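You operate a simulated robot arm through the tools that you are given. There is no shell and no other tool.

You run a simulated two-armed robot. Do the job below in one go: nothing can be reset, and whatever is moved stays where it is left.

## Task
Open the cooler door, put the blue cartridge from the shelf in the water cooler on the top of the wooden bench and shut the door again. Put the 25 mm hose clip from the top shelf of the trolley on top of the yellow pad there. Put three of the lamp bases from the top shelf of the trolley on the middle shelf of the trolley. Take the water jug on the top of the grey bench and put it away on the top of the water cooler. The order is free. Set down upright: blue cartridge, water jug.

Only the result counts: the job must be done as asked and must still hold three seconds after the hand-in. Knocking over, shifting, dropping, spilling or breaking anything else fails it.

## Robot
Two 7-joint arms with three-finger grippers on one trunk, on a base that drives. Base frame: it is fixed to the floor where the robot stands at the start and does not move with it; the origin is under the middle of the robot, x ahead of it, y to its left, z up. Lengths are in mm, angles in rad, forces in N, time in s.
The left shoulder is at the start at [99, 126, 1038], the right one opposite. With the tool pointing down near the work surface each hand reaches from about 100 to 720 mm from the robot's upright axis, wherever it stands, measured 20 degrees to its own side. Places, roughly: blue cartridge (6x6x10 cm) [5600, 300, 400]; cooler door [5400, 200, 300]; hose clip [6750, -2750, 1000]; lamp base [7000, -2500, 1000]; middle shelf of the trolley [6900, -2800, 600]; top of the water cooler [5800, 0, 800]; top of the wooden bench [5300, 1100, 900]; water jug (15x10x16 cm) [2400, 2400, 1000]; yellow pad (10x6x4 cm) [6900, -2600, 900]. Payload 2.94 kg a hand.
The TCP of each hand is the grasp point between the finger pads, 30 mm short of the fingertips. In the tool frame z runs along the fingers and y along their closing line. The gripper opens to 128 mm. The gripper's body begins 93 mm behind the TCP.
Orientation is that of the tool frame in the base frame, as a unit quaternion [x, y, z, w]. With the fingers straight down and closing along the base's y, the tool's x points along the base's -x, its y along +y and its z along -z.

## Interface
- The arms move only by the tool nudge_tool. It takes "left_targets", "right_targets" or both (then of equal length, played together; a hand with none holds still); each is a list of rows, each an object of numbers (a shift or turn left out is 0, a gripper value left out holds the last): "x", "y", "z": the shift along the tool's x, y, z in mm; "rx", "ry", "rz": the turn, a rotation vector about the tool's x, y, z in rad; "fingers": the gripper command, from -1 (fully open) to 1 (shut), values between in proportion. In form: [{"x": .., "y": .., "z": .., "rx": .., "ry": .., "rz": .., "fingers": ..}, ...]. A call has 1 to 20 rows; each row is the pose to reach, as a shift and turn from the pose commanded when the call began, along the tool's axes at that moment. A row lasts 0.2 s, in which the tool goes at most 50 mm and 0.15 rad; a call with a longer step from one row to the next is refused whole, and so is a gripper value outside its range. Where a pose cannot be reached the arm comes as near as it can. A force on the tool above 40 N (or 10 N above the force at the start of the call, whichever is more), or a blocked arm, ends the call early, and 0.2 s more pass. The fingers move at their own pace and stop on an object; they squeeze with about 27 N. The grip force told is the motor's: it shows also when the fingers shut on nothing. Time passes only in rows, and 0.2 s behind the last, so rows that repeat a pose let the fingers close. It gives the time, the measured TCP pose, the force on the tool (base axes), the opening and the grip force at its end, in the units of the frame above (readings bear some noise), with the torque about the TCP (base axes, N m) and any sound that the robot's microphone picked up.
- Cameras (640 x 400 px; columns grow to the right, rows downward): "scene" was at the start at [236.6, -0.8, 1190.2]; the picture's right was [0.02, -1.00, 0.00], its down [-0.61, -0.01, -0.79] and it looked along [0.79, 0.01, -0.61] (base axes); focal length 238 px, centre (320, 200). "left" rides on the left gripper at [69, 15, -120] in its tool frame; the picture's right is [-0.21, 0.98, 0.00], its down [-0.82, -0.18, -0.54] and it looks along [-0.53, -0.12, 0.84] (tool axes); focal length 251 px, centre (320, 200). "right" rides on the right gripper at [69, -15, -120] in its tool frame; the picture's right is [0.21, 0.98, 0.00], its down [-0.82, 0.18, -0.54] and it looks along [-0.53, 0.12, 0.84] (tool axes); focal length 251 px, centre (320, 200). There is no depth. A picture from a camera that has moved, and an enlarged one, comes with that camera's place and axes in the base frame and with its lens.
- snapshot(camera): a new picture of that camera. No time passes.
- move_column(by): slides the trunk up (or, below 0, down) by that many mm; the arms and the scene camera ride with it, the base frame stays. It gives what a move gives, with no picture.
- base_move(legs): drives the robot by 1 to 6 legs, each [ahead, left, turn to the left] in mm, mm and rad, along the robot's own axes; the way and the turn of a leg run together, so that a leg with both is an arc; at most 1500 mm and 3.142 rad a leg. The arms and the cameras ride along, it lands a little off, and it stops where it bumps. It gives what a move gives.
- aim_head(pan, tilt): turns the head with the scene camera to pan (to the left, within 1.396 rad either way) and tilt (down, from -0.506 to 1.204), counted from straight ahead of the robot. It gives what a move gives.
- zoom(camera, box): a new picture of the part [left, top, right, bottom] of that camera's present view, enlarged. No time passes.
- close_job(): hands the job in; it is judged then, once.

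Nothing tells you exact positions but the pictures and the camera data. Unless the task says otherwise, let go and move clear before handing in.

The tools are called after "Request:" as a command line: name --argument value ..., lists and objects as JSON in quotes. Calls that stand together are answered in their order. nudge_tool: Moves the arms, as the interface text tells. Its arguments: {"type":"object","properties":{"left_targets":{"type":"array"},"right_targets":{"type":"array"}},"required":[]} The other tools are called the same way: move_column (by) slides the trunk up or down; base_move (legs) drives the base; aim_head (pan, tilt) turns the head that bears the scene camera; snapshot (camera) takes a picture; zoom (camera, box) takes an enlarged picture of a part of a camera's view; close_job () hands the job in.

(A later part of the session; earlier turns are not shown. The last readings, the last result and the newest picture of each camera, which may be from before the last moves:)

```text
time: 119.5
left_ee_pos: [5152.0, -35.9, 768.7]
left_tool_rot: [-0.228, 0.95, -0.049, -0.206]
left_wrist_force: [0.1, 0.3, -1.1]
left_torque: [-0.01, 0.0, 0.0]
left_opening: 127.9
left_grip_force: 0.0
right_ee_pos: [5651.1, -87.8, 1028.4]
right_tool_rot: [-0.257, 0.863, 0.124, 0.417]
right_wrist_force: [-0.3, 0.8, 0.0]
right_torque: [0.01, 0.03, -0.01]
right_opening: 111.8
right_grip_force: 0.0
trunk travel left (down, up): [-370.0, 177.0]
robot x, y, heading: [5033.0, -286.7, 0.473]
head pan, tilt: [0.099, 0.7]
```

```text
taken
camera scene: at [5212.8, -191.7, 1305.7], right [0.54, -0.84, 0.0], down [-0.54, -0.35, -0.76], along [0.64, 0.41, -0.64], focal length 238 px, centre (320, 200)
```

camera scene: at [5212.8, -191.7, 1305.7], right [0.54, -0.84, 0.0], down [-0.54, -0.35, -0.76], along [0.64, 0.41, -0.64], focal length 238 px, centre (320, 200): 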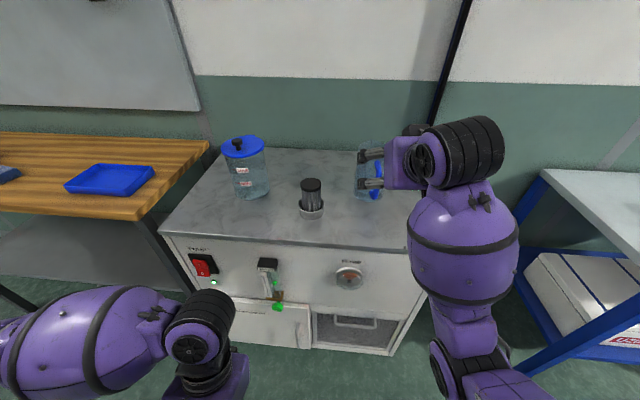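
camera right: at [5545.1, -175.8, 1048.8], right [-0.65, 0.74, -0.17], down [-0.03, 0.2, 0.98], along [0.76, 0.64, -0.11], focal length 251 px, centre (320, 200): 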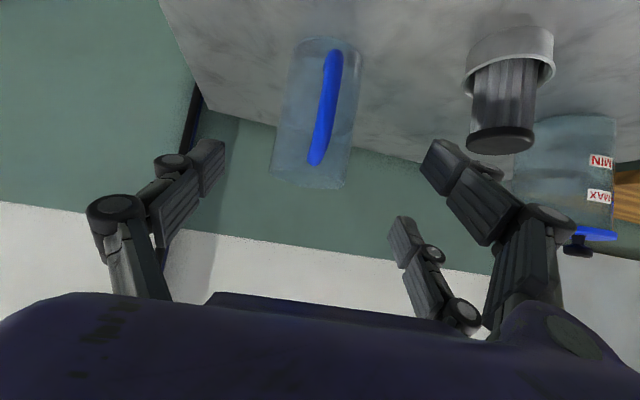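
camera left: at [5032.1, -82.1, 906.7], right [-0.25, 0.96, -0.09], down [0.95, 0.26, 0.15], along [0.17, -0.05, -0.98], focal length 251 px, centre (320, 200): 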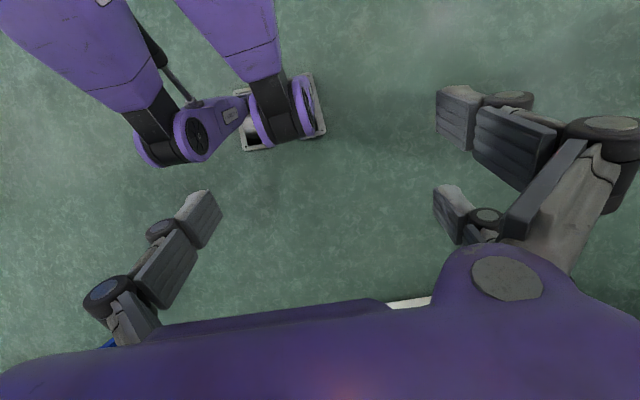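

The jug stands upright on the cooler. I back away to inspect the cooler door and its handle.

Request:
base_move --legs '[[-350, 0, 0]]'

Request:
aim_head --pan 0.1 --tilt 0.75

Request:
snapshot --camera "scene"

Request:
zoom --camera "scene" --box '[200, 80, 440, 230]'

```text
time: 121.7
left_ee_pos: [4846.0, -192.8, 769.2]
left_tool_rot: [-0.229, 0.95, -0.05, -0.206]
left_wrist_force: [0.4, -0.4, 1.5]
left_torque: [0.03, -0.02, 0.0]
left_opening: 128.2
left_grip_force: 0.0
right_ee_pos: [5343.4, -245.4, 1030.0]
right_tool_rot: [-0.257, 0.863, 0.123, 0.416]
right_wrist_force: [0.3, 0.0, -0.3]
right_torque: [-0.02, -0.03, 0.02]
right_opening: 111.9
right_grip_force: 0.2
trunk travel left (down, up): [-370.0, 177.0]
robot x, y, heading: [4727.9, -448.3, 0.476]
head pan, tilt: [0.099, 0.7]
```

```text
time: 122.3
left_ee_pos: [4845.0, -192.8, 769.0]
left_tool_rot: [-0.229, 0.95, -0.05, -0.206]
left_wrist_force: [0.2, 1.3, -0.4]
left_torque: [0.01, 0.02, 0.02]
left_opening: 127.8
left_grip_force: 0.0
right_ee_pos: [5343.8, -245.2, 1029.3]
right_tool_rot: [-0.257, 0.863, 0.124, 0.417]
right_wrist_force: [-0.5, 0.8, 0.1]
right_torque: [0.01, -0.04, 0.02]
right_opening: 112.2
right_grip_force: 0.1
trunk travel left (down, up): [-370.0, 177.0]
robot x, y, heading: [4726.7, -451.9, 0.474]
head pan, tilt: [0.099, 0.75]
```

```text
taken
camera scene: at [4903.6, -350.5, 1301.6], right [0.54, -0.84, 0.0], down [-0.57, -0.37, -0.73], along [0.61, 0.4, -0.68], focal length 238 px, centre (320, 200)
```

scene: 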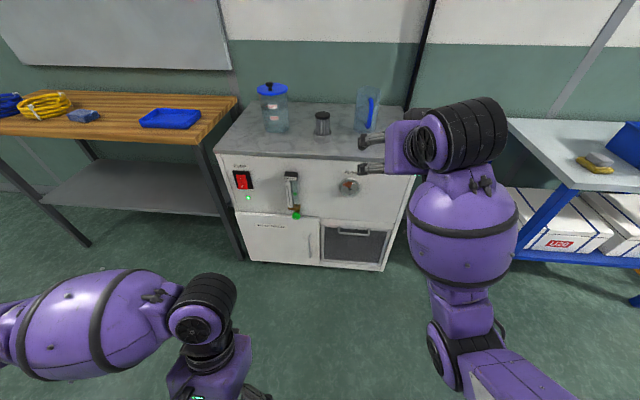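

```text
2.67 times, centred on (320, 155) of scene
camera zoom: at [4903.6, -350.5, 1301.6], right [0.54, -0.84, 0.0], down [-0.57, -0.37, -0.73], along [0.61, 0.4, -0.68], focal length 634 px, centre (320, 320)
```

zoom: 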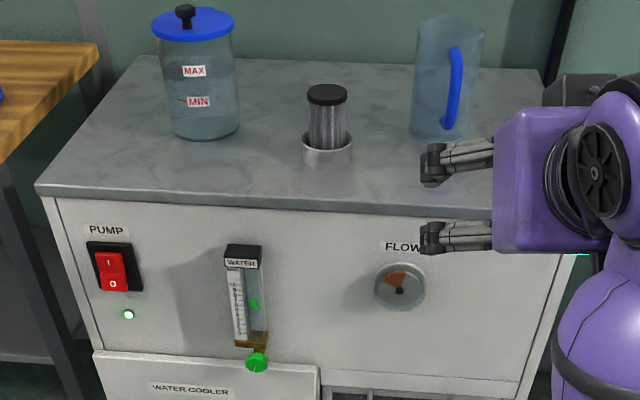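

Jug is fine. Let me zoom on the lower front to see the door handle.

Request:
zoom --camera "scene" --box '[224, 200, 400, 310]'

Request:
move_column --by -200

Request:
snapshot --camera "scene"

```text
3.64 times, centred on (312, 255) of scene
camera zoom: at [4903.6, -350.5, 1301.6], right [0.54, -0.84, 0.0], down [-0.57, -0.37, -0.73], along [0.61, 0.4, -0.68], focal length 864 px, centre (349, 0)
```

zoom: 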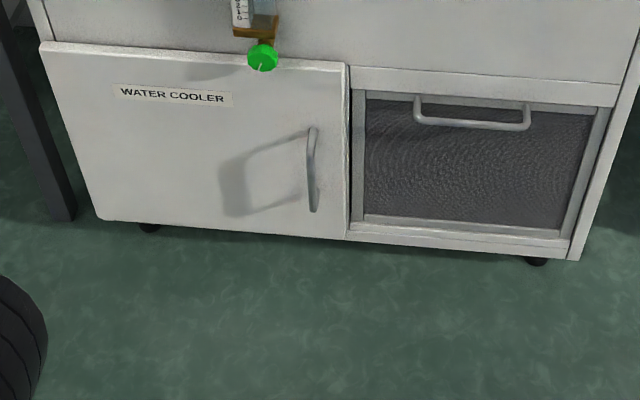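

```text
time: 124.5
left_ee_pos: [4829.2, -201.4, 551.6]
left_tool_rot: [-0.225, 0.934, -0.065, -0.269]
left_wrist_force: [-0.3, -0.2, -0.8]
left_torque: [0.04, 0.03, 0.01]
left_opening: 128.2
left_grip_force: 0.0
right_ee_pos: [5343.9, -244.5, 830.1]
right_tool_rot: [-0.257, 0.863, 0.123, 0.417]
right_wrist_force: [-0.8, 1.2, -0.6]
right_torque: [0.01, -0.01, -0.01]
right_opening: 112.1
right_grip_force: 0.1
trunk travel left (down, up): [-170.0, 377.0]
robot x, y, heading: [4727.4, -447.4, 0.47]
head pan, tilt: [0.099, 0.75]
```

```text
taken
camera scene: at [4955.7, -323.9, 1094.0], right [0.54, -0.84, 0.0], down [-0.57, -0.37, -0.73], along [0.61, 0.4, -0.68], focal length 238 px, centre (320, 200)
```

scene: 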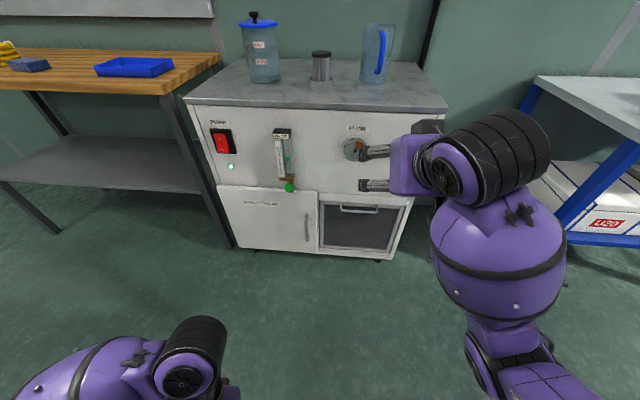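

The door spans w≈2042–2458 along the cooler front (hinge left), z≈56–466, with a vertical bar handle at z≈180–380 near its right edge. I bring the right hand back and down out of the way and turn the left hand forward and low.

Request:
nudge_tool --left_targets '[{"x": -30, "z": 1, "ry": -0.147}, {"x": -60, "z": 2, "ry": -0.293}, {"x": -90, "z": 2, "ry": -0.44}, {"x": -120, "z": 3, "ry": -0.587}, {"x": -150, "z": 4, "ry": -0.733}, {"x": -180, "z": 5, "ry": -0.88}, {"x": -210, "z": 6, "ry": -1.027}, {"x": -240, "z": 7, "ry": -1.173}, {"x": -270, "z": 7, "ry": -1.32}, {"x": -300, "z": 8, "ry": -1.467}, {"x": -330, "z": 9, "ry": -1.613}, {"x": -360, "z": 10, "ry": -1.76}]' --right_targets '[{"x": 33, "y": -10, "z": 2, "ry": 0.075}, {"x": 67, "y": -20, "z": 4, "ry": 0.15}, {"x": 100, "y": -30, "z": 6, "ry": 0.225}, {"x": 133, "y": -40, "z": 8, "ry": 0.3}, {"x": 167, "y": -50, "z": 10, "ry": 0.375}, {"x": 200, "y": -60, "z": 12, "ry": 0.45}, {"x": 233, "y": -70, "z": 15, "ry": 0.525}, {"x": 267, "y": -80, "z": 17, "ry": 0.6}, {"x": 300, "y": -90, "z": 19, "ry": 0.675}, {"x": 333, "y": -100, "z": 21, "ry": 0.75}, {"x": 367, "y": -110, "z": 23, "ry": 0.825}, {"x": 400, "y": -120, "z": 25, "ry": 0.9}]'

Request:
snapshot --camera "scene"

```text
time: 127.3
left_ee_pos: [5077.3, -32.9, 355.7]
left_tool_rot: [-0.174, 0.804, 0.156, 0.546]
left_wrist_force: [-0.7, -0.1, -0.2]
left_torque: [0.02, -0.01, -0.01]
left_opening: 128.0
left_grip_force: 0.1
left hand out of reach, approached as far as the arm can: row 1, 2
right_ee_pos: [5220.0, -471.3, 497.1]
right_tool_rot: [-0.284, 0.959, -0.001, -0.001]
right_wrist_force: [0.1, -0.3, -0.4]
right_torque: [-0.01, 0.03, 0.0]
right_opening: 111.8
right_grip_force: 0.0
trunk travel left (down, up): [-170.0, 377.0]
robot x, y, heading: [4728.4, -444.7, 0.473]
head pan, tilt: [0.099, 0.75]
stopped in row 12 (left hand): the arm was blocked; the commanded pose is now the measured one
```

```text
taken
camera scene: at [4956.6, -323.3, 1092.4], right [0.54, -0.84, 0.0], down [-0.57, -0.37, -0.73], along [0.61, 0.4, -0.68], focal length 238 px, centre (320, 200)
```

scene: 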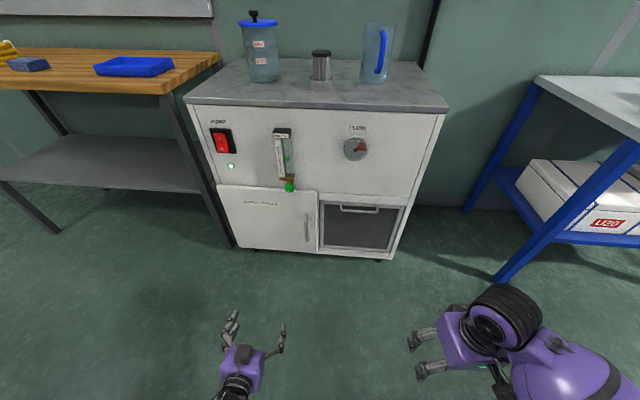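

Both hands are placed. I zoom on the door from this lower viewpoint to fix the handle's position.

Request:
zoom --camera "scene" --box '[200, 170, 360, 270]'

Request:
snapshot --camera "left"

```text
4.00 times, centred on (280, 220) of scene
camera zoom: at [4956.6, -323.3, 1092.4], right [0.54, -0.84, 0.0], down [-0.57, -0.37, -0.73], along [0.61, 0.4, -0.68], focal length 950 px, centre (480, 120)
```

zoom: 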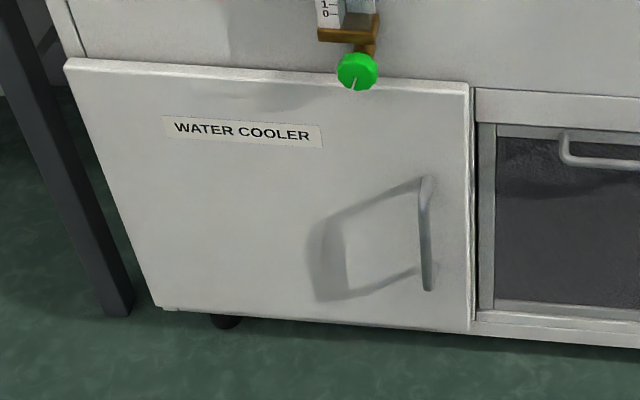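

```text
taken
camera left: at [4947.9, -78.8, 335.3], right [-0.37, 0.89, 0.26], down [-0.08, -0.31, 0.95], along [0.93, 0.33, 0.19], focal length 251 px, centre (320, 200)
```

left: 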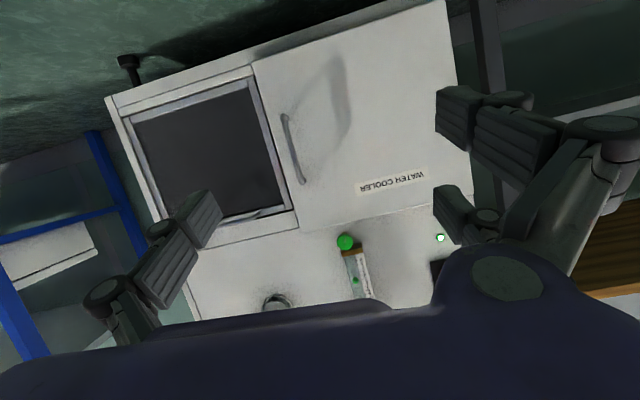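

I'll zoom the left hand camera on the handle to cross-check its position.

Request:
zoom --camera "left" --box '[230, 40, 390, 240]'

Request:
aim_head --pan 0.1 --tilt 0.85

Request:
zoom --camera "scene" --box '[200, 130, 360, 230]'

```text
2.00 times, centred on (310, 140) of left
camera zoom: at [4947.9, -78.8, 335.3], right [-0.37, 0.89, 0.26], down [-0.08, -0.31, 0.95], along [0.93, 0.33, 0.19], focal length 503 px, centre (340, 320)
```

zoom: 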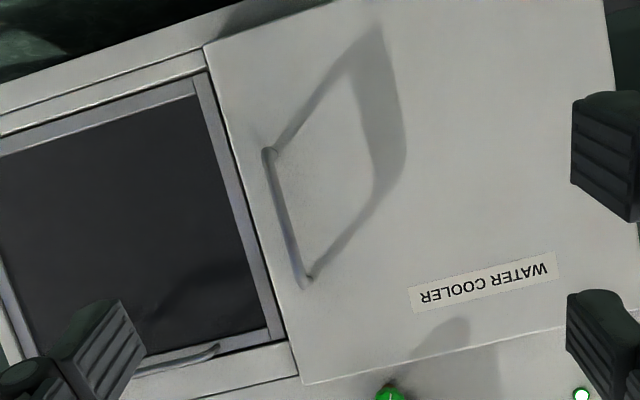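

```text
time: 128.0
left_ee_pos: [5078.1, -34.2, 355.7]
left_tool_rot: [-0.173, 0.805, 0.156, 0.545]
left_wrist_force: [-0.2, 1.0, 0.2]
left_torque: [0.04, 0.03, 0.02]
left_opening: 128.0
left_grip_force: 0.1
right_ee_pos: [5219.4, -471.3, 499.3]
right_tool_rot: [-0.284, 0.959, 0.0, 0.0]
right_wrist_force: [0.3, -0.2, -0.5]
right_torque: [-0.02, 0.01, 0.0]
right_opening: 112.1
right_grip_force: 0.1
trunk travel left (down, up): [-170.0, 377.0]
robot x, y, heading: [4727.7, -446.6, 0.474]
head pan, tilt: [0.099, 0.85]
```

```text
4.00 times, centred on (280, 180) of scene
camera zoom: at [4951.9, -326.1, 1085.7], right [0.54, -0.84, 0.0], down [-0.63, -0.41, -0.66], along [0.55, 0.36, -0.75], focal length 950 px, centre (480, 280)
```

zoom: 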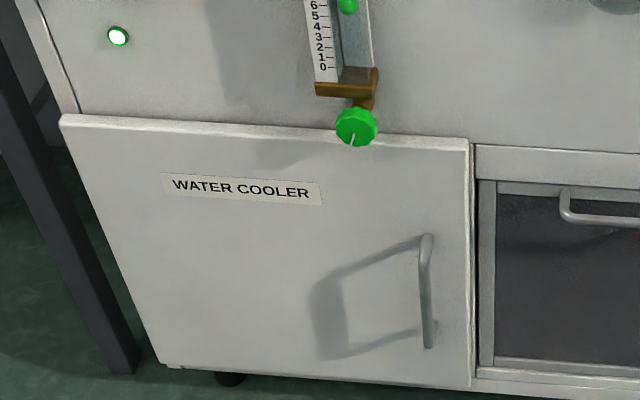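

Cross-checking puts the door plane at u≈4930, handle at u≈4905, w≈2414, z≈250–393, hinge at w≈2070. I drive 280 mm ahead and 92 mm left to work the door with the left hand.

Request:
base_move --legs '[[280, 92, 0]]'

Request:
snapshot --camera "left"

Request:
snapshot --camera "scene"

```text
time: 130.0
left_ee_pos: [5286.0, 173.9, 356.3]
left_tool_rot: [-0.172, 0.805, 0.154, 0.546]
left_wrist_force: [-0.1, 0.8, 0.5]
left_torque: [0.0, -0.03, -0.02]
left_opening: 128.0
left_grip_force: 0.0
right_ee_pos: [5427.5, -264.3, 499.1]
right_tool_rot: [-0.284, 0.959, 0.0, 0.0]
right_wrist_force: [0.3, -0.6, 0.9]
right_torque: [-0.03, 0.01, 0.01]
right_opening: 111.8
right_grip_force: 0.0
trunk travel left (down, up): [-170.0, 377.0]
robot x, y, heading: [4936.1, -237.2, 0.467]
head pan, tilt: [0.099, 0.85]
```

```text
taken
camera left: at [5157.1, 128.8, 335.9], right [-0.36, 0.9, 0.26], down [-0.08, -0.31, 0.95], along [0.93, 0.32, 0.19], focal length 251 px, centre (320, 200)
```

left: 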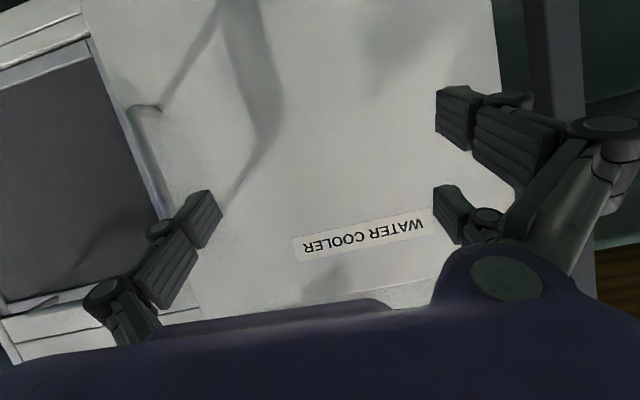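

```text
taken
camera scene: at [5161.2, -117.3, 1085.8], right [0.54, -0.84, 0.0], down [-0.63, -0.41, -0.66], along [0.56, 0.36, -0.75], focal length 238 px, centre (320, 200)
```

scene: 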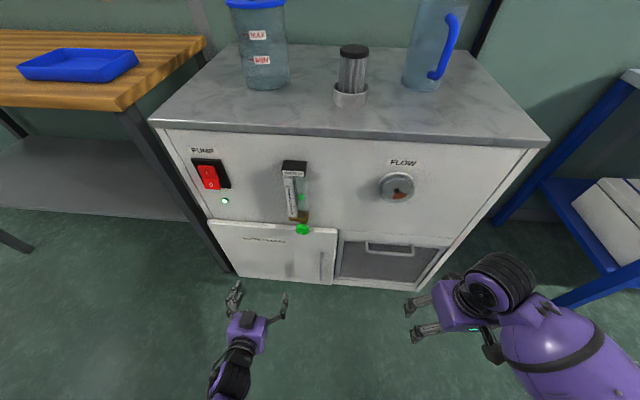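

I shift the left hand in front of the handle, with the fingers narrowed to ~70 mm.

Request:
nudge_tool --left_targets '[{"x": -3, "y": -43, "z": 7, "fingers": -0.1}, {"x": -6, "y": -86, "z": 14}, {"x": -10, "y": -130, "z": 21}, {"x": -13, "y": -172, "z": 28}, {"x": -13, "y": -172, "z": 28}]'

Request:
snapshot --camera "left"

Request:
zoom --camera "scene" --box '[200, 200, 400, 325]'

```text
time: 130.7
left_ee_pos: [5289.6, 183.9, 344.8]
left_tool_rot: [-0.094, 0.819, 0.212, 0.525]
left_wrist_force: [0.2, 0.7, 0.6]
left_torque: [-0.03, -0.02, 0.0]
left_opening: 70.2
left_grip_force: 0.0
right_ee_pos: [5427.2, -263.5, 498.9]
right_tool_rot: [-0.284, 0.959, -0.001, 0.001]
right_wrist_force: [-0.3, -0.6, 0.2]
right_torque: [-0.03, 0.02, 0.04]
right_opening: 112.0
right_grip_force: 0.0
trunk travel left (down, up): [-170.0, 377.0]
robot x, y, heading: [4938.6, -241.5, 0.473]
head pan, tilt: [0.099, 0.85]
stopped in row 3 (left hand): the arm was blocked; the commanded pose is now the measured one
```

```text
taken
camera left: at [5155.1, 149.7, 328.7], right [-0.28, 0.86, 0.44], down [-0.02, -0.46, 0.89], along [0.96, 0.24, 0.14], focal length 251 px, centre (320, 200)
```

left: 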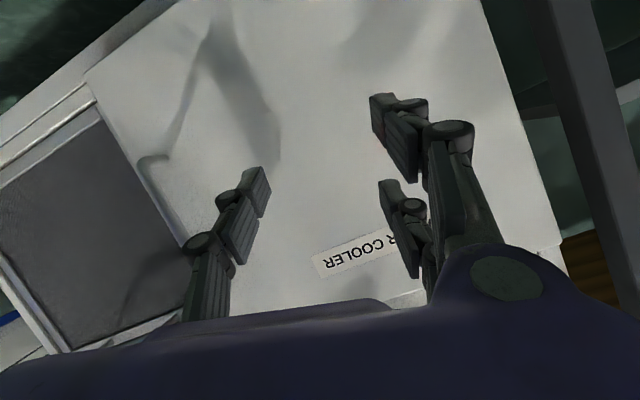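

```text
3.20 times, centred on (300, 262) of scene
camera zoom: at [5161.3, -117.3, 1085.1], right [0.54, -0.84, 0.0], down [-0.63, -0.41, -0.66], along [0.56, 0.36, -0.75], focal length 760 px, centre (384, 0)
```

zoom: 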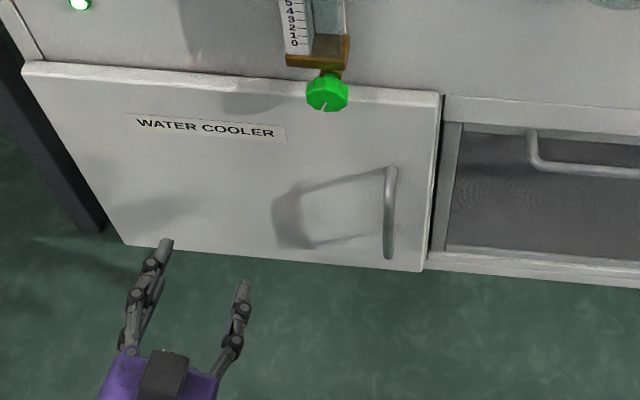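

The left arm hit a joint limit, so I'll bring it back to a neutral tool-down pose out of the way and use the right hand on the door instead.

Request:
nudge_tool --left_targets '[{"x": -4, "y": 1.5, "z": -14, "rx": 0.02, "ry": 0.133, "rz": -0.024}, {"x": -9, "y": 3, "z": -29, "rx": 0.039, "ry": 0.265, "rz": -0.048}, {"x": -13, "y": 4.5, "z": -43, "rx": 0.059, "ry": 0.398, "rz": -0.071}, {"x": -17, "y": 6, "z": -57, "rx": 0.079, "ry": 0.531, "rz": -0.095}, {"x": -22, "y": 8, "z": -72, "rx": 0.098, "ry": 0.663, "rz": -0.119}, {"x": -26, "y": 9, "z": -86, "rx": 0.118, "ry": 0.796, "rz": -0.143}, {"x": -30, "y": 11, "z": -100, "rx": 0.138, "ry": 0.929, "rz": -0.166}, {"x": -35, "y": 12, "z": -115, "rx": 0.157, "ry": 1.061, "rz": -0.19}, {"x": -39, "y": 14, "z": -129, "rx": 0.177, "ry": 1.194, "rz": -0.214}]'

Request:
snapshot --camera "scene"

```text
time: 132.7
left_ee_pos: [5193.3, 136.0, 429.9]
left_tool_rot: [-0.236, 0.972, -0.001, -0.002]
left_wrist_force: [-1.1, 0.2, 0.1]
left_torque: [-0.02, -0.03, -0.01]
left_opening: 70.2
left_grip_force: 0.0
right_ee_pos: [5428.0, -264.1, 498.5]
right_tool_rot: [-0.285, 0.959, 0.0, 0.0]
right_wrist_force: [-0.6, 0.6, -0.2]
right_torque: [0.03, 0.0, 0.01]
right_opening: 111.5
right_grip_force: 0.0
trunk travel left (down, up): [-170.0, 377.0]
robot x, y, heading: [4938.6, -240.0, 0.467]
head pan, tilt: [0.099, 0.85]
```

```text
taken
camera scene: at [5161.0, -117.4, 1085.8], right [0.54, -0.84, 0.0], down [-0.63, -0.41, -0.66], along [0.56, 0.36, -0.75], focal length 238 px, centre (320, 200)
```

scene: 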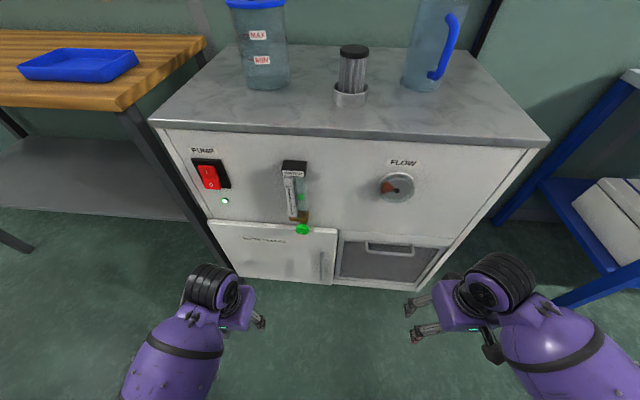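

The left arm is back in a neutral posture. I try again from here: first sideways in front of the handle with the tool down, then pitch forward.

Request:
nudge_tool --left_targets '[{"x": -17, "y": -36}, {"x": -33, "y": -72}, {"x": -50, "y": -107}, {"x": -66, "y": -143}, {"x": -83, "y": -179}, {"x": -83, "y": -179}]'

Request:
nudge_tool --left_targets '[{"ry": -0.14}, {"ry": -0.28}, {"ry": -0.42}, {"ry": -0.56}, {"ry": -0.7}, {"ry": -0.84}, {"ry": -0.98}, {"ry": -1.1}, {"ry": -1.1}]'

Request:
snapshot --camera "left"

Request:
snapshot --camera "scene"

```text
time: 134.1
left_ee_pos: [5350.9, 15.7, 428.8]
left_tool_rot: [-0.237, 0.972, 0.0, -0.001]
left_wrist_force: [-0.1, -0.3, 0.3]
left_torque: [-0.04, 0.03, 0.01]
left_opening: 70.4
left_grip_force: 0.1
right_ee_pos: [5427.1, -263.0, 499.2]
right_tool_rot: [-0.284, 0.959, -0.002, -0.001]
right_wrist_force: [-0.9, 1.1, 0.6]
right_torque: [0.03, 0.02, -0.02]
right_opening: 112.0
right_grip_force: 0.1
trunk travel left (down, up): [-170.0, 377.0]
robot x, y, heading: [4938.4, -235.9, 0.47]
head pan, tilt: [0.099, 0.85]
```

```text
time: 135.9
left_ee_pos: [5384.8, 68.7, 465.6]
left_tool_rot: [-0.113, 0.806, 0.169, 0.556]
left_wrist_force: [-0.9, -0.2, 0.2]
left_torque: [0.0, 0.02, 0.0]
left_opening: 70.5
left_grip_force: 0.2
right_ee_pos: [5428.4, -262.5, 498.7]
right_tool_rot: [-0.285, 0.959, 0.001, 0.0]
right_wrist_force: [0.4, -0.2, 0.4]
right_torque: [-0.01, 0.01, -0.04]
right_opening: 111.8
right_grip_force: 0.0
trunk travel left (down, up): [-170.0, 377.0]
robot x, y, heading: [4936.0, -238.2, 0.469]
head pan, tilt: [0.099, 0.85]
stopped in row 9 (left hand): the arm was blocked; the commanded pose is now the measured one
```

```text
taken
camera left: at [5252.3, 37.0, 442.0], right [-0.29, 0.89, 0.34], down [-0.1, -0.39, 0.92], along [0.95, 0.23, 0.2], focal length 251 px, centre (320, 200)
```

left: 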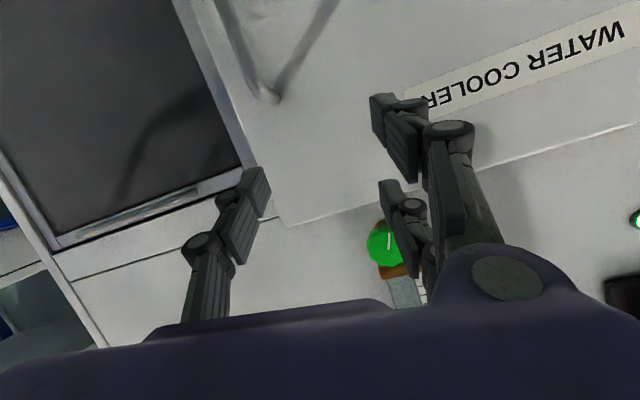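

```text
taken
camera scene: at [5161.2, -117.3, 1085.4], right [0.54, -0.84, 0.0], down [-0.63, -0.41, -0.66], along [0.56, 0.36, -0.75], focal length 238 px, centre (320, 200)
```

scene: 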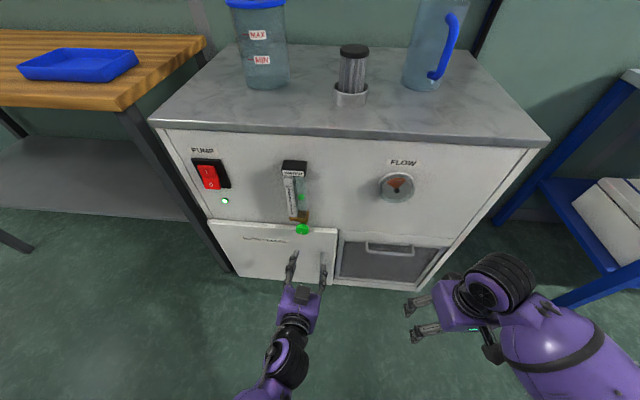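

The wrist limit comes from the hand being so low below the shoulder. I'll relax the pitch, back up 130 mm and lower the trunk, so that the forearm lies flatter.

Request:
nudge_tool --left_targets '[{"ry": 0.14}, {"ry": 0.28}, {"ry": 0.4}]'

Request:
base_move --legs '[[-130, 0, 0]]'

Request:
move_column --by -165

Request:
snapshot --camera "scene"

```text
time: 136.8
left_ee_pos: [5386.4, 66.9, 461.3]
left_tool_rot: [-0.144, 0.903, 0.14, 0.38]
left_wrist_force: [0.1, 0.1, 0.2]
left_torque: [0.0, -0.01, 0.0]
left_opening: 70.3
left_grip_force: 0.1
right_ee_pos: [5428.2, -262.2, 498.6]
right_tool_rot: [-0.284, 0.959, 0.0, 0.0]
right_wrist_force: [0.0, -0.1, 0.4]
right_torque: [-0.01, 0.01, 0.0]
right_opening: 112.1
right_grip_force: 0.0
trunk travel left (down, up): [-170.0, 377.0]
robot x, y, heading: [4939.2, -237.7, 0.47]
head pan, tilt: [0.099, 0.85]
```

```text
time: 138.0
left_ee_pos: [5271.0, 7.3, 462.4]
left_tool_rot: [-0.145, 0.902, 0.141, 0.381]
left_wrist_force: [0.7, -0.2, 0.2]
left_torque: [0.0, -0.03, 0.04]
left_opening: 70.5
left_grip_force: 0.0
right_ee_pos: [5311.0, -321.2, 499.2]
right_tool_rot: [-0.283, 0.959, 0.0, 0.001]
right_wrist_force: [-0.3, 0.3, -0.3]
right_torque: [0.01, 0.0, 0.02]
right_opening: 111.9
right_grip_force: 0.1
trunk travel left (down, up): [-170.0, 377.0]
robot x, y, heading: [4823.1, -292.6, 0.468]
head pan, tilt: [0.099, 0.85]
```

```text
time: 139.1
left_ee_pos: [5261.9, 55.6, 411.5]
left_tool_rot: [-0.103, 0.885, 0.19, 0.413]
left_wrist_force: [-0.7, -0.1, -0.4]
left_torque: [0.0, 0.01, 0.01]
left_opening: 70.2
left_grip_force: 0.0
right_ee_pos: [5314.1, -322.2, 411.3]
right_tool_rot: [-0.283, 0.959, -0.001, -0.003]
right_wrist_force: [-0.3, 0.0, 0.3]
right_torque: [0.0, 0.03, 0.0]
right_opening: 111.8
right_grip_force: 0.1
trunk travel left (down, up): [-87.0, 460.0]
robot x, y, heading: [4822.4, -297.3, 0.47]
head pan, tilt: [0.099, 0.85]
stopped: the arm was blocked; the commanded pose is now the measured one
```

```text
taken
camera scene: at [5076.4, -160.6, 986.1], right [0.54, -0.84, 0.0], down [-0.63, -0.41, -0.66], along [0.56, 0.36, -0.75], focal length 238 px, centre (320, 200)
```

scene: 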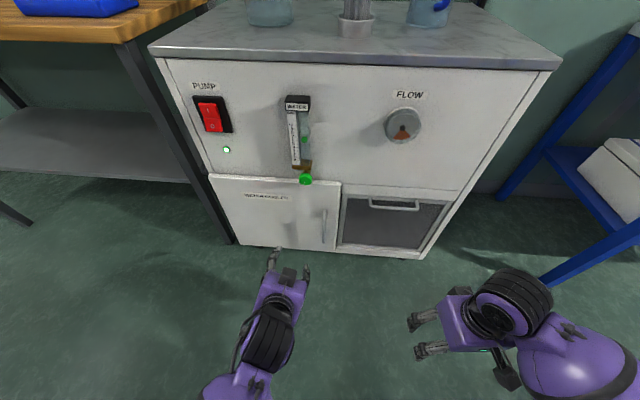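

The left arm is limited near the centre line, so the handle should lie about 20° to my left. I shift the base right by 165 mm and re-square the left tool.

Request:
base_move --legs '[[0, -165, 0]]'

Request:
nudge_tool --left_targets '[{"x": 7.6, "y": 27, "z": 2, "rx": 0.013, "ry": -0.054, "rz": -0.091}, {"x": 15, "y": 54, "z": 3.5, "rx": 0.026, "ry": -0.109, "rz": -0.181}, {"x": 22.7, "y": 82, "z": 5.3, "rx": 0.039, "ry": -0.163, "rz": -0.272}, {"x": 22.7, "y": 82, "z": 5.3, "rx": 0.039, "ry": -0.163, "rz": -0.272}]'

Request:
move_column --by -80

Request:
snapshot --camera "scene"

Request:
snapshot --camera "left"

```text
time: 141.2
left_ee_pos: [5336.4, -93.5, 410.3]
left_tool_rot: [-0.101, 0.887, 0.19, 0.409]
left_wrist_force: [-0.4, 0.1, 0.6]
left_torque: [0.02, -0.01, -0.03]
left_opening: 70.5
left_grip_force: 0.1
right_ee_pos: [5387.9, -470.7, 415.4]
right_tool_rot: [-0.284, 0.959, -0.001, -0.001]
right_wrist_force: [-1.5, -0.1, -0.7]
right_torque: [0.0, 0.0, 0.01]
right_opening: 112.2
right_grip_force: 0.0
trunk travel left (down, up): [-87.0, 460.0]
robot x, y, heading: [4898.3, -442.0, 0.471]
head pan, tilt: [0.099, 0.85]
```

```text
time: 142.2
left_ee_pos: [5297.2, -17.9, 411.4]
left_tool_rot: [-0.197, 0.833, 0.123, 0.502]
left_wrist_force: [-0.3, -0.1, 0.7]
left_torque: [-0.01, 0.01, 0.03]
left_opening: 70.3
left_grip_force: 0.1
right_ee_pos: [5387.6, -470.0, 415.3]
right_tool_rot: [-0.285, 0.958, 0.0, -0.002]
right_wrist_force: [0.3, 0.1, -0.1]
right_torque: [0.01, 0.01, 0.01]
right_opening: 112.0
right_grip_force: 0.1
trunk travel left (down, up): [-87.0, 460.0]
robot x, y, heading: [4896.9, -446.3, 0.471]
head pan, tilt: [0.099, 0.85]
```

```text
time: 143.3
left_ee_pos: [5297.1, -18.9, 331.1]
left_tool_rot: [-0.197, 0.832, 0.124, 0.503]
left_wrist_force: [-0.3, 0.1, 0.0]
left_torque: [0.02, 0.03, 0.01]
left_opening: 70.4
left_grip_force: 0.1
right_ee_pos: [5387.2, -470.8, 335.4]
right_tool_rot: [-0.284, 0.959, -0.001, -0.002]
right_wrist_force: [0.6, 0.7, 0.5]
right_torque: [0.0, -0.01, -0.01]
right_opening: 111.9
right_grip_force: 0.1
trunk travel left (down, up): [-7.0, 540.0]
robot x, y, heading: [4894.5, -446.6, 0.469]
head pan, tilt: [0.099, 0.85]
```

```text
taken
camera scene: at [5168.4, -300.4, 919.0], right [0.54, -0.84, 0.0], down [-0.63, -0.41, -0.66], along [0.56, 0.36, -0.75], focal length 238 px, centre (320, 200)
```

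scene: 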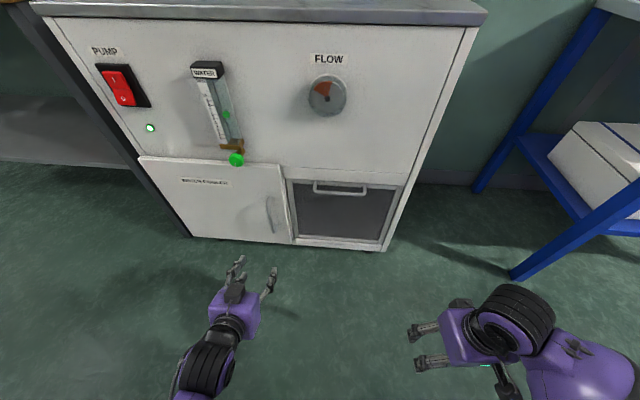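

```text
taken
camera left: at [5167.6, -66.2, 325.8], right [-0.35, 0.92, 0.2], down [0.0, -0.21, 0.98], along [0.94, 0.34, 0.08], focal length 251 px, centre (320, 200)
```

left: 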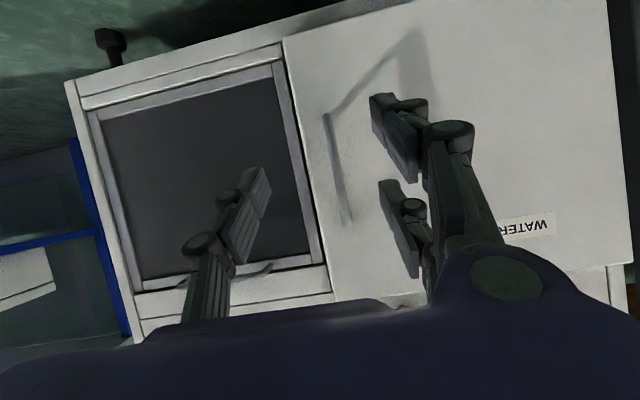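

The handle sits nicely between the fingers now (w≈2413, z≈246–388). I drive 60 mm closer and advance the hand to 40 mm short of the handle.

Request:
base_move --legs '[[60, 0, 0]]'

Request:
nudge_tool --left_targets '[{"x": -11, "y": 2, "z": 25}, {"x": -22, "y": 4, "z": 50}, {"x": -29, "y": 6, "z": 78}, {"x": -29, "y": 6, "z": 78}]'

Request:
snapshot --camera "left"

Request:
zoom --camera "scene" --box '[180, 140, 340, 240]'

```text
time: 144.3
left_ee_pos: [5351.1, 8.5, 330.2]
left_tool_rot: [-0.196, 0.832, 0.124, 0.503]
left_wrist_force: [-0.6, 0.3, 1.0]
left_torque: [-0.01, 0.0, -0.03]
left_opening: 70.1
left_grip_force: 0.1
right_ee_pos: [5440.8, -444.2, 333.9]
right_tool_rot: [-0.284, 0.959, -0.002, -0.001]
right_wrist_force: [0.0, -0.1, -0.3]
right_torque: [0.02, 0.02, -0.02]
right_opening: 111.9
right_grip_force: 0.0
trunk travel left (down, up): [-7.0, 540.0]
robot x, y, heading: [4949.6, -417.2, 0.47]
head pan, tilt: [0.099, 0.85]
```

```text
time: 145.3
left_ee_pos: [5422.8, 50.6, 321.2]
left_tool_rot: [-0.197, 0.832, 0.124, 0.503]
left_wrist_force: [0.0, -0.3, -0.4]
left_torque: [0.0, 0.0, 0.0]
left_opening: 70.2
left_grip_force: 0.1
right_ee_pos: [5442.0, -443.6, 334.2]
right_tool_rot: [-0.285, 0.959, -0.002, -0.001]
right_wrist_force: [0.2, 0.2, 0.0]
right_torque: [0.01, 0.05, -0.03]
right_opening: 112.2
right_grip_force: 0.1
trunk travel left (down, up): [-7.0, 540.0]
robot x, y, heading: [4952.3, -419.6, 0.47]
head pan, tilt: [0.099, 0.85]
```

```text
taken
camera left: at [5292.3, 3.1, 315.3], right [-0.35, 0.91, 0.2], down [0.0, -0.21, 0.98], along [0.94, 0.34, 0.08], focal length 251 px, centre (320, 200)
```

left: 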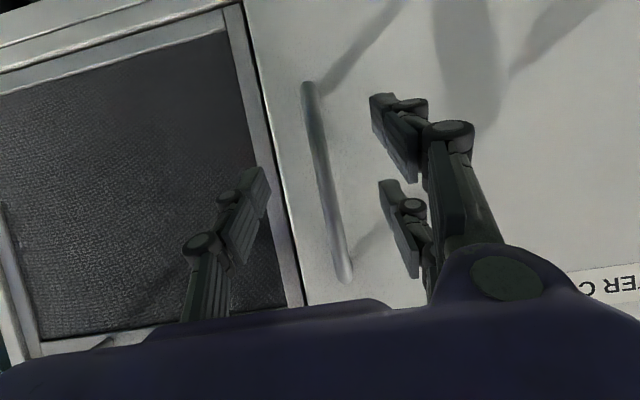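

```text
4.00 times, centred on (260, 190) of scene
camera zoom: at [5221.6, -273.2, 918.9], right [0.54, -0.84, 0.0], down [-0.63, -0.41, -0.66], along [0.56, 0.36, -0.75], focal length 950 px, centre (560, 240)
```

zoom: 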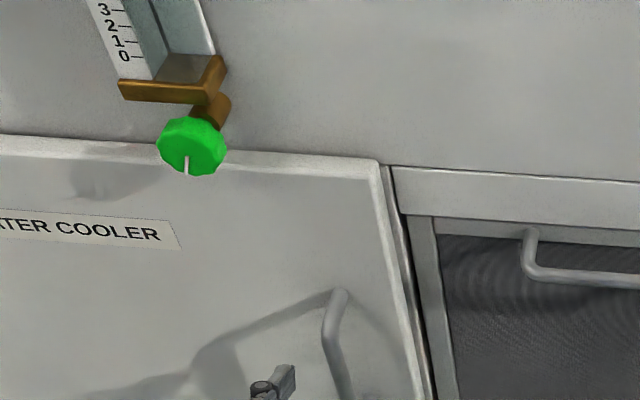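

The bar is about 35 mm ahead of the grasp point, centred. I advance 28 mm horizontally and close on it.

Request:
nudge_tool --left_targets '[{"x": -6.5, "z": 12.4}, {"x": -13, "z": 24.8}, {"x": -13, "z": 24.8, "fingers": 0.3}, {"x": -13, "z": 24.8, "fingers": 0.7}, {"x": -13, "z": 24.8, "fingers": 1}, {"x": -13, "z": 24.8, "fingers": 1}, {"x": -13, "z": 24.8, "fingers": 1}]'

Request:
snapshot --camera "left"

```text
time: 146.9
left_ee_pos: [5446.9, 64.0, 321.1]
left_tool_rot: [-0.197, 0.832, 0.124, 0.503]
left_wrist_force: [-1.4, 2.6, -0.2]
left_torque: [0.16, 0.14, 0.04]
left_opening: 11.1
left_grip_force: 38.5
right_ee_pos: [5441.0, -442.1, 333.7]
right_tool_rot: [-0.285, 0.959, -0.001, -0.002]
right_wrist_force: [-0.2, 0.0, 0.3]
right_torque: [0.02, -0.01, -0.03]
right_opening: 112.0
right_grip_force: 0.1
trunk travel left (down, up): [-7.0, 540.0]
robot x, y, heading: [4948.5, -418.6, 0.47]
head pan, tilt: [0.099, 0.85]
```

```text
taken
camera left: at [5316.5, 16.2, 315.2], right [-0.35, 0.91, 0.2], down [0.0, -0.21, 0.98], along [0.94, 0.34, 0.08], focal length 251 px, centre (320, 200)
```

left: 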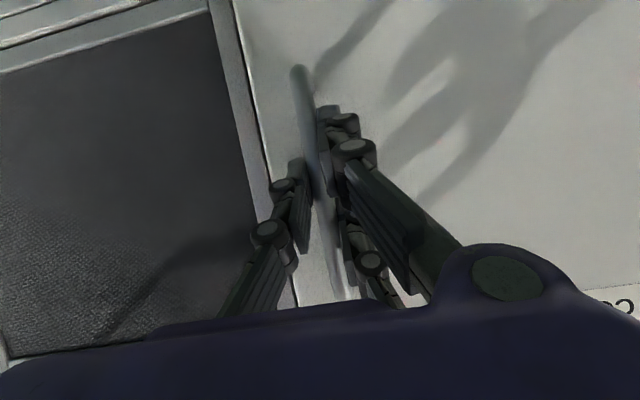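

The handle is gripped firmly. I pull along the arc about the left hinge, turning the hand with the door, first to 15°.

Request:
nudge_tool --left_targets '[{"x": 6.9, "y": 2.3, "z": -13.2, "rx": 0.039, "rz": 0.02}, {"x": 13.8, "y": 5, "z": -26.3, "rx": 0.0773, "rz": 0.0403}, {"x": 20.6, "y": 8.6, "z": -39.3, "rx": 0.116, "rz": 0.06}, {"x": 27.3, "y": 12.7, "z": -52.1, "rx": 0.1546, "rz": 0.0806}, {"x": 34, "y": 17.5, "z": -64.8, "rx": 0.193, "rz": 0.101}, {"x": 40.5, "y": 22.8, "z": -77.3, "rx": 0.232, "rz": 0.121}]'

Request:
snapshot --camera "scene"

Request:
snapshot --camera "left"

```text
time: 148.3
left_ee_pos: [5358.1, 46.8, 320.2]
left_tool_rot: [-0.086, 0.852, 0.057, 0.514]
left_wrist_force: [-1.9, 18.0, -1.8]
left_torque: [0.17, 0.27, 0.24]
left_opening: 11.2
left_grip_force: 38.4
right_ee_pos: [5441.0, -442.3, 334.8]
right_tool_rot: [-0.284, 0.959, -0.002, -0.001]
right_wrist_force: [0.1, 0.2, -0.3]
right_torque: [0.01, 0.01, 0.01]
right_opening: 111.8
right_grip_force: 0.0
trunk travel left (down, up): [-7.0, 540.0]
robot x, y, heading: [4949.3, -420.4, 0.468]
head pan, tilt: [0.099, 0.85]
```

```text
taken
camera scene: at [5221.6, -272.5, 918.8], right [0.54, -0.84, 0.0], down [-0.63, -0.41, -0.66], along [0.56, 0.36, -0.75], focal length 238 px, centre (320, 200)
```

scene: 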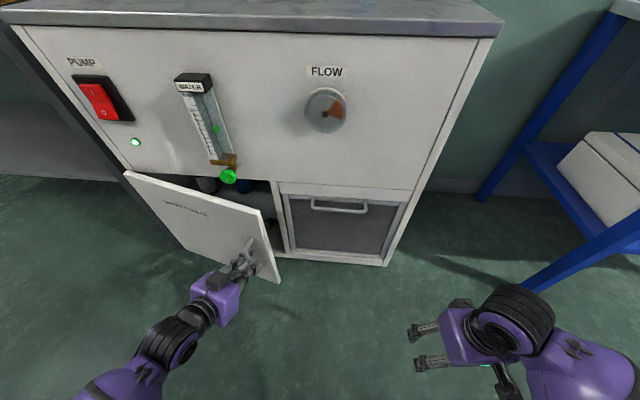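

```text
taken
camera left: at [5219.8, 34.0, 315.6], right [-0.1, 0.97, 0.2], down [-0.05, -0.2, 0.98], along [0.99, 0.09, 0.07], focal length 251 px, centre (320, 200)
```

left: 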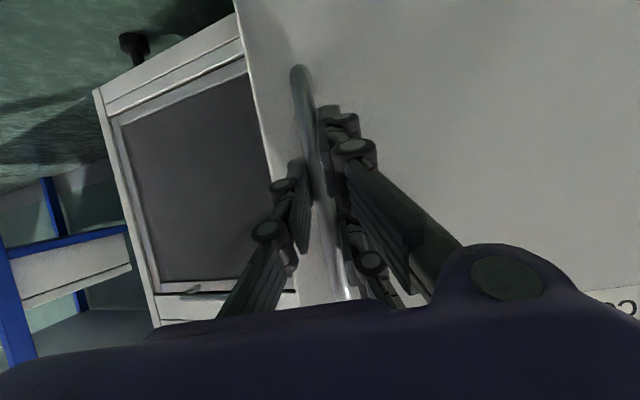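

The door opens. The path pulls slightly outward, so I refine the hinge estimate (≈u 4945, w 2068) and continue to 35°.

Request:
nudge_tool --left_targets '[{"x": 7.1, "y": 5.6, "z": -13.8, "rx": 0.039, "rz": 0.02}, {"x": 14.3, "y": 11.1, "z": -27.5, "rx": 0.0773, "rz": 0.0403}, {"x": 21, "y": 15.6, "z": -40.5, "rx": 0.116, "rz": 0.06}, {"x": 27.8, "y": 20.5, "z": -53.4, "rx": 0.1546, "rz": 0.0806}, {"x": 34.4, "y": 26.2, "z": -65.9, "rx": 0.193, "rz": 0.101}, {"x": 40.9, "y": 32.4, "z": -78.4, "rx": 0.232, "rz": 0.121}, {"x": 47.2, "y": 39.3, "z": -90.4, "rx": 0.271, "rz": 0.141}, {"x": 53.5, "y": 46.6, "z": -102.4, "rx": 0.3093, "rz": 0.1613}]'

Request:
snapshot --camera "scene"

```text
time: 149.6
left_ee_pos: [5274.1, 50.8, 320.0]
left_tool_rot: [0.013, 0.856, -0.007, 0.516]
left_wrist_force: [-0.7, -2.4, 2.9]
left_torque: [0.82, 0.46, 0.0]
left_opening: 11.3
left_grip_force: 38.3
right_ee_pos: [5440.3, -443.1, 334.8]
right_tool_rot: [-0.282, 0.959, -0.002, -0.002]
right_wrist_force: [-1.2, 0.6, -0.4]
right_torque: [0.02, 0.0, 0.0]
right_opening: 112.1
right_grip_force: 0.0
trunk travel left (down, up): [-7.0, 540.0]
robot x, y, heading: [4949.0, -417.6, 0.473]
head pan, tilt: [0.099, 0.85]
stopped in row 6 (left hand): the force on the tool passed its limit at 42 N (the readings are from after the stop); the commanded pose is now the measured one
```

```text
taken
camera scene: at [5221.6, -274.2, 919.0], right [0.54, -0.84, 0.0], down [-0.63, -0.41, -0.66], along [0.56, 0.36, -0.75], focal length 238 px, centre (320, 200)
```

scene: 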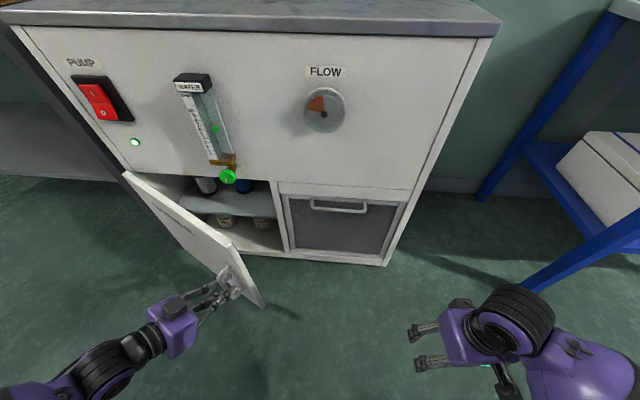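

I refit the hinge from three measured points (≈u 4938, w 2054, radius 363). Continuing the pull along the corrected arc.

Request:
nudge_tool --left_targets '[{"x": 7.3, "y": 2.5, "z": -14, "rx": 0.039, "rz": 0.02}, {"x": 14.6, "y": 5.6, "z": -27.8, "rx": 0.0773, "rz": 0.0407}, {"x": 21.8, "y": 9.5, "z": -41.4, "rx": 0.116, "rz": 0.061}, {"x": 28.9, "y": 14, "z": -54.9, "rx": 0.1545, "rz": 0.0813}, {"x": 35.8, "y": 19.2, "z": -68.1, "rx": 0.193, "rz": 0.102}, {"x": 42.7, "y": 25, "z": -81.1, "rx": 0.2317, "rz": 0.122}, {"x": 49.4, "y": 31.5, "z": -93.9, "rx": 0.27, "rz": 0.142}, {"x": 56.1, "y": 38.5, "z": -106.5, "rx": 0.309, "rz": 0.1627}]'

Request:
snapshot --camera "scene"

```text
time: 151.4
left_ee_pos: [5157.1, 94.2, 319.9]
left_tool_rot: [0.162, 0.842, -0.098, 0.506]
left_wrist_force: [1.1, 2.4, 6.0]
left_torque: [0.66, -0.78, 0.04]
left_opening: 11.4
left_grip_force: 38.1
right_ee_pos: [5441.3, -445.1, 336.0]
right_tool_rot: [-0.283, 0.959, -0.001, -0.001]
right_wrist_force: [0.4, -0.5, -0.4]
right_torque: [0.0, -0.01, 0.01]
right_opening: 112.0
right_grip_force: 0.1
trunk travel left (down, up): [-7.0, 540.0]
robot x, y, heading: [4952.0, -414.7, 0.465]
head pan, tilt: [0.099, 0.85]
```

```text
taken
camera scene: at [5221.5, -274.2, 919.1], right [0.54, -0.84, 0.0], down [-0.63, -0.41, -0.66], along [0.56, 0.36, -0.75], focal length 238 px, centre (320, 200)
```

scene: 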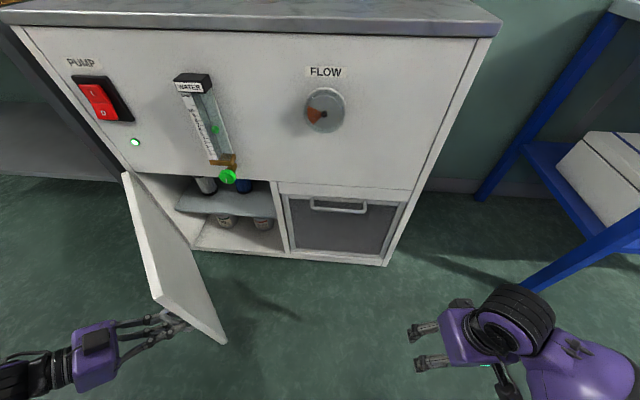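

The door is at about 48°. I keep going along the arc to ~73°.

Request:
nudge_tool --left_targets '[{"x": 7.3, "y": 2.6, "z": -13.9, "rx": 0.039, "rz": 0.02}, {"x": 14.6, "y": 5.7, "z": -27.7, "rx": 0.0773, "rz": 0.0407}, {"x": 21.7, "y": 9.6, "z": -41.3, "rx": 0.116, "rz": 0.061}, {"x": 28.8, "y": 14.1, "z": -54.7, "rx": 0.1545, "rz": 0.0813}, {"x": 35.8, "y": 19.3, "z": -68, "rx": 0.193, "rz": 0.102}, {"x": 42.6, "y": 25.1, "z": -81, "rx": 0.2317, "rz": 0.122}, {"x": 49.4, "y": 31.6, "z": -93.8, "rx": 0.27, "rz": 0.142}, {"x": 56, "y": 38.6, "z": -106.3, "rx": 0.309, "rz": 0.1627}, {"x": 62.4, "y": 46.4, "z": -118.5, "rx": 0.348, "rz": 0.183}, {"x": 68.7, "y": 54.7, "z": -130.5, "rx": 0.386, "rz": 0.203}]'

Request:
snapshot --camera "scene"

```text
time: 153.6
left_ee_pos: [5043.1, 199.7, 320.8]
left_tool_rot: [0.338, 0.787, -0.203, 0.474]
left_wrist_force: [19.8, 14.3, -1.7]
left_torque: [1.3, -0.61, 0.3]
left_opening: 11.1
left_grip_force: 38.4
right_ee_pos: [5441.0, -443.6, 334.0]
right_tool_rot: [-0.283, 0.959, -0.002, -0.001]
right_wrist_force: [0.8, 0.0, 0.8]
right_torque: [-0.03, 0.0, 0.01]
right_opening: 112.1
right_grip_force: 0.1
trunk travel left (down, up): [-7.0, 540.0]
robot x, y, heading: [4951.2, -419.6, 0.471]
head pan, tilt: [0.099, 0.85]
```

```text
taken
camera scene: at [5222.2, -273.7, 918.8], right [0.54, -0.84, 0.0], down [-0.63, -0.41, -0.66], along [0.56, 0.36, -0.75], focal length 238 px, centre (320, 200)
```

scene: 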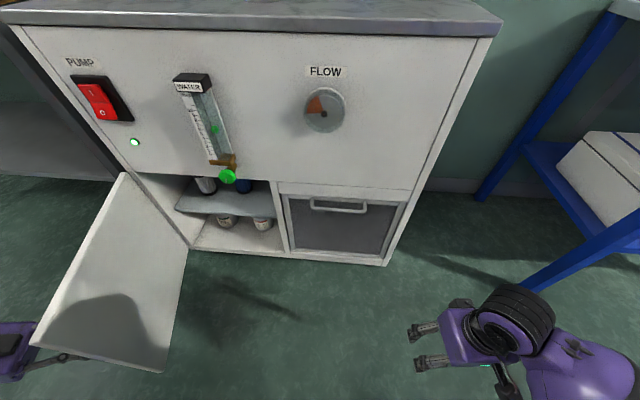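

The door is at about 73°, and I can see the shelf inside with the canisters. I swing it another 10°.

Request:
nudge_tool --left_targets '[{"x": 6.5, "y": 7, "z": -12.5, "rx": 0.039, "rz": 0.02}, {"x": 13.9, "y": 12, "z": -26.4, "rx": 0.0773, "rz": 0.0407}, {"x": 20.9, "y": 16, "z": -39.7, "rx": 0.116, "rz": 0.061}, {"x": 27.9, "y": 20.2, "z": -53, "rx": 0.1545, "rz": 0.0813}, {"x": 27.9, "y": 20.2, "z": -53, "rx": 0.1545, "rz": 0.0813}]'

Request:
snapshot --camera "scene"

Request:
snapshot --camera "left"

```text
time: 154.8
left_ee_pos: [5011.2, 254.1, 322.0]
left_tool_rot: [0.405, 0.754, -0.247, 0.454]
left_wrist_force: [-6.7, -3.4, 6.0]
left_torque: [0.14, -0.94, -0.11]
left_opening: 11.4
left_grip_force: 38.0
right_ee_pos: [5440.7, -443.6, 335.8]
right_tool_rot: [-0.283, 0.959, 0.0, -0.001]
right_wrist_force: [0.0, 0.3, -0.2]
right_torque: [0.0, 0.03, 0.04]
right_opening: 111.8
right_grip_force: 0.0
trunk travel left (down, up): [-7.0, 540.0]
robot x, y, heading: [4951.6, -418.2, 0.47]
head pan, tilt: [0.099, 0.85]
```

```text
taken
camera scene: at [5221.2, -274.4, 919.1], right [0.54, -0.84, 0.0], down [-0.63, -0.41, -0.66], along [0.56, 0.36, -0.75], focal length 238 px, centre (320, 200)
```

scene: 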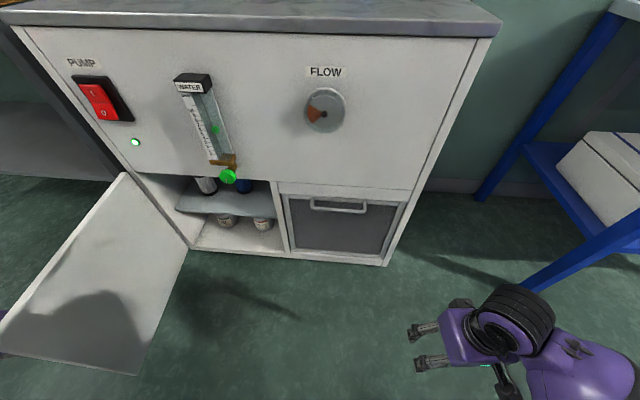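

```text
taken
camera left: at [4948.1, 379.8, 315.6], right [0.87, 0.45, 0.18], down [-0.2, -0.02, 0.98], along [0.45, -0.89, 0.08], focal length 251 px, centre (320, 200)
```

left: 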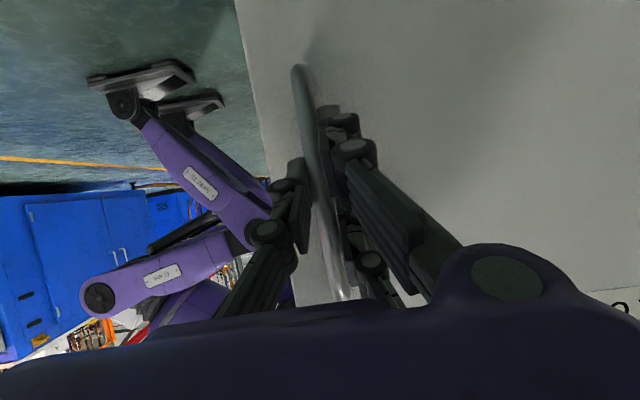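

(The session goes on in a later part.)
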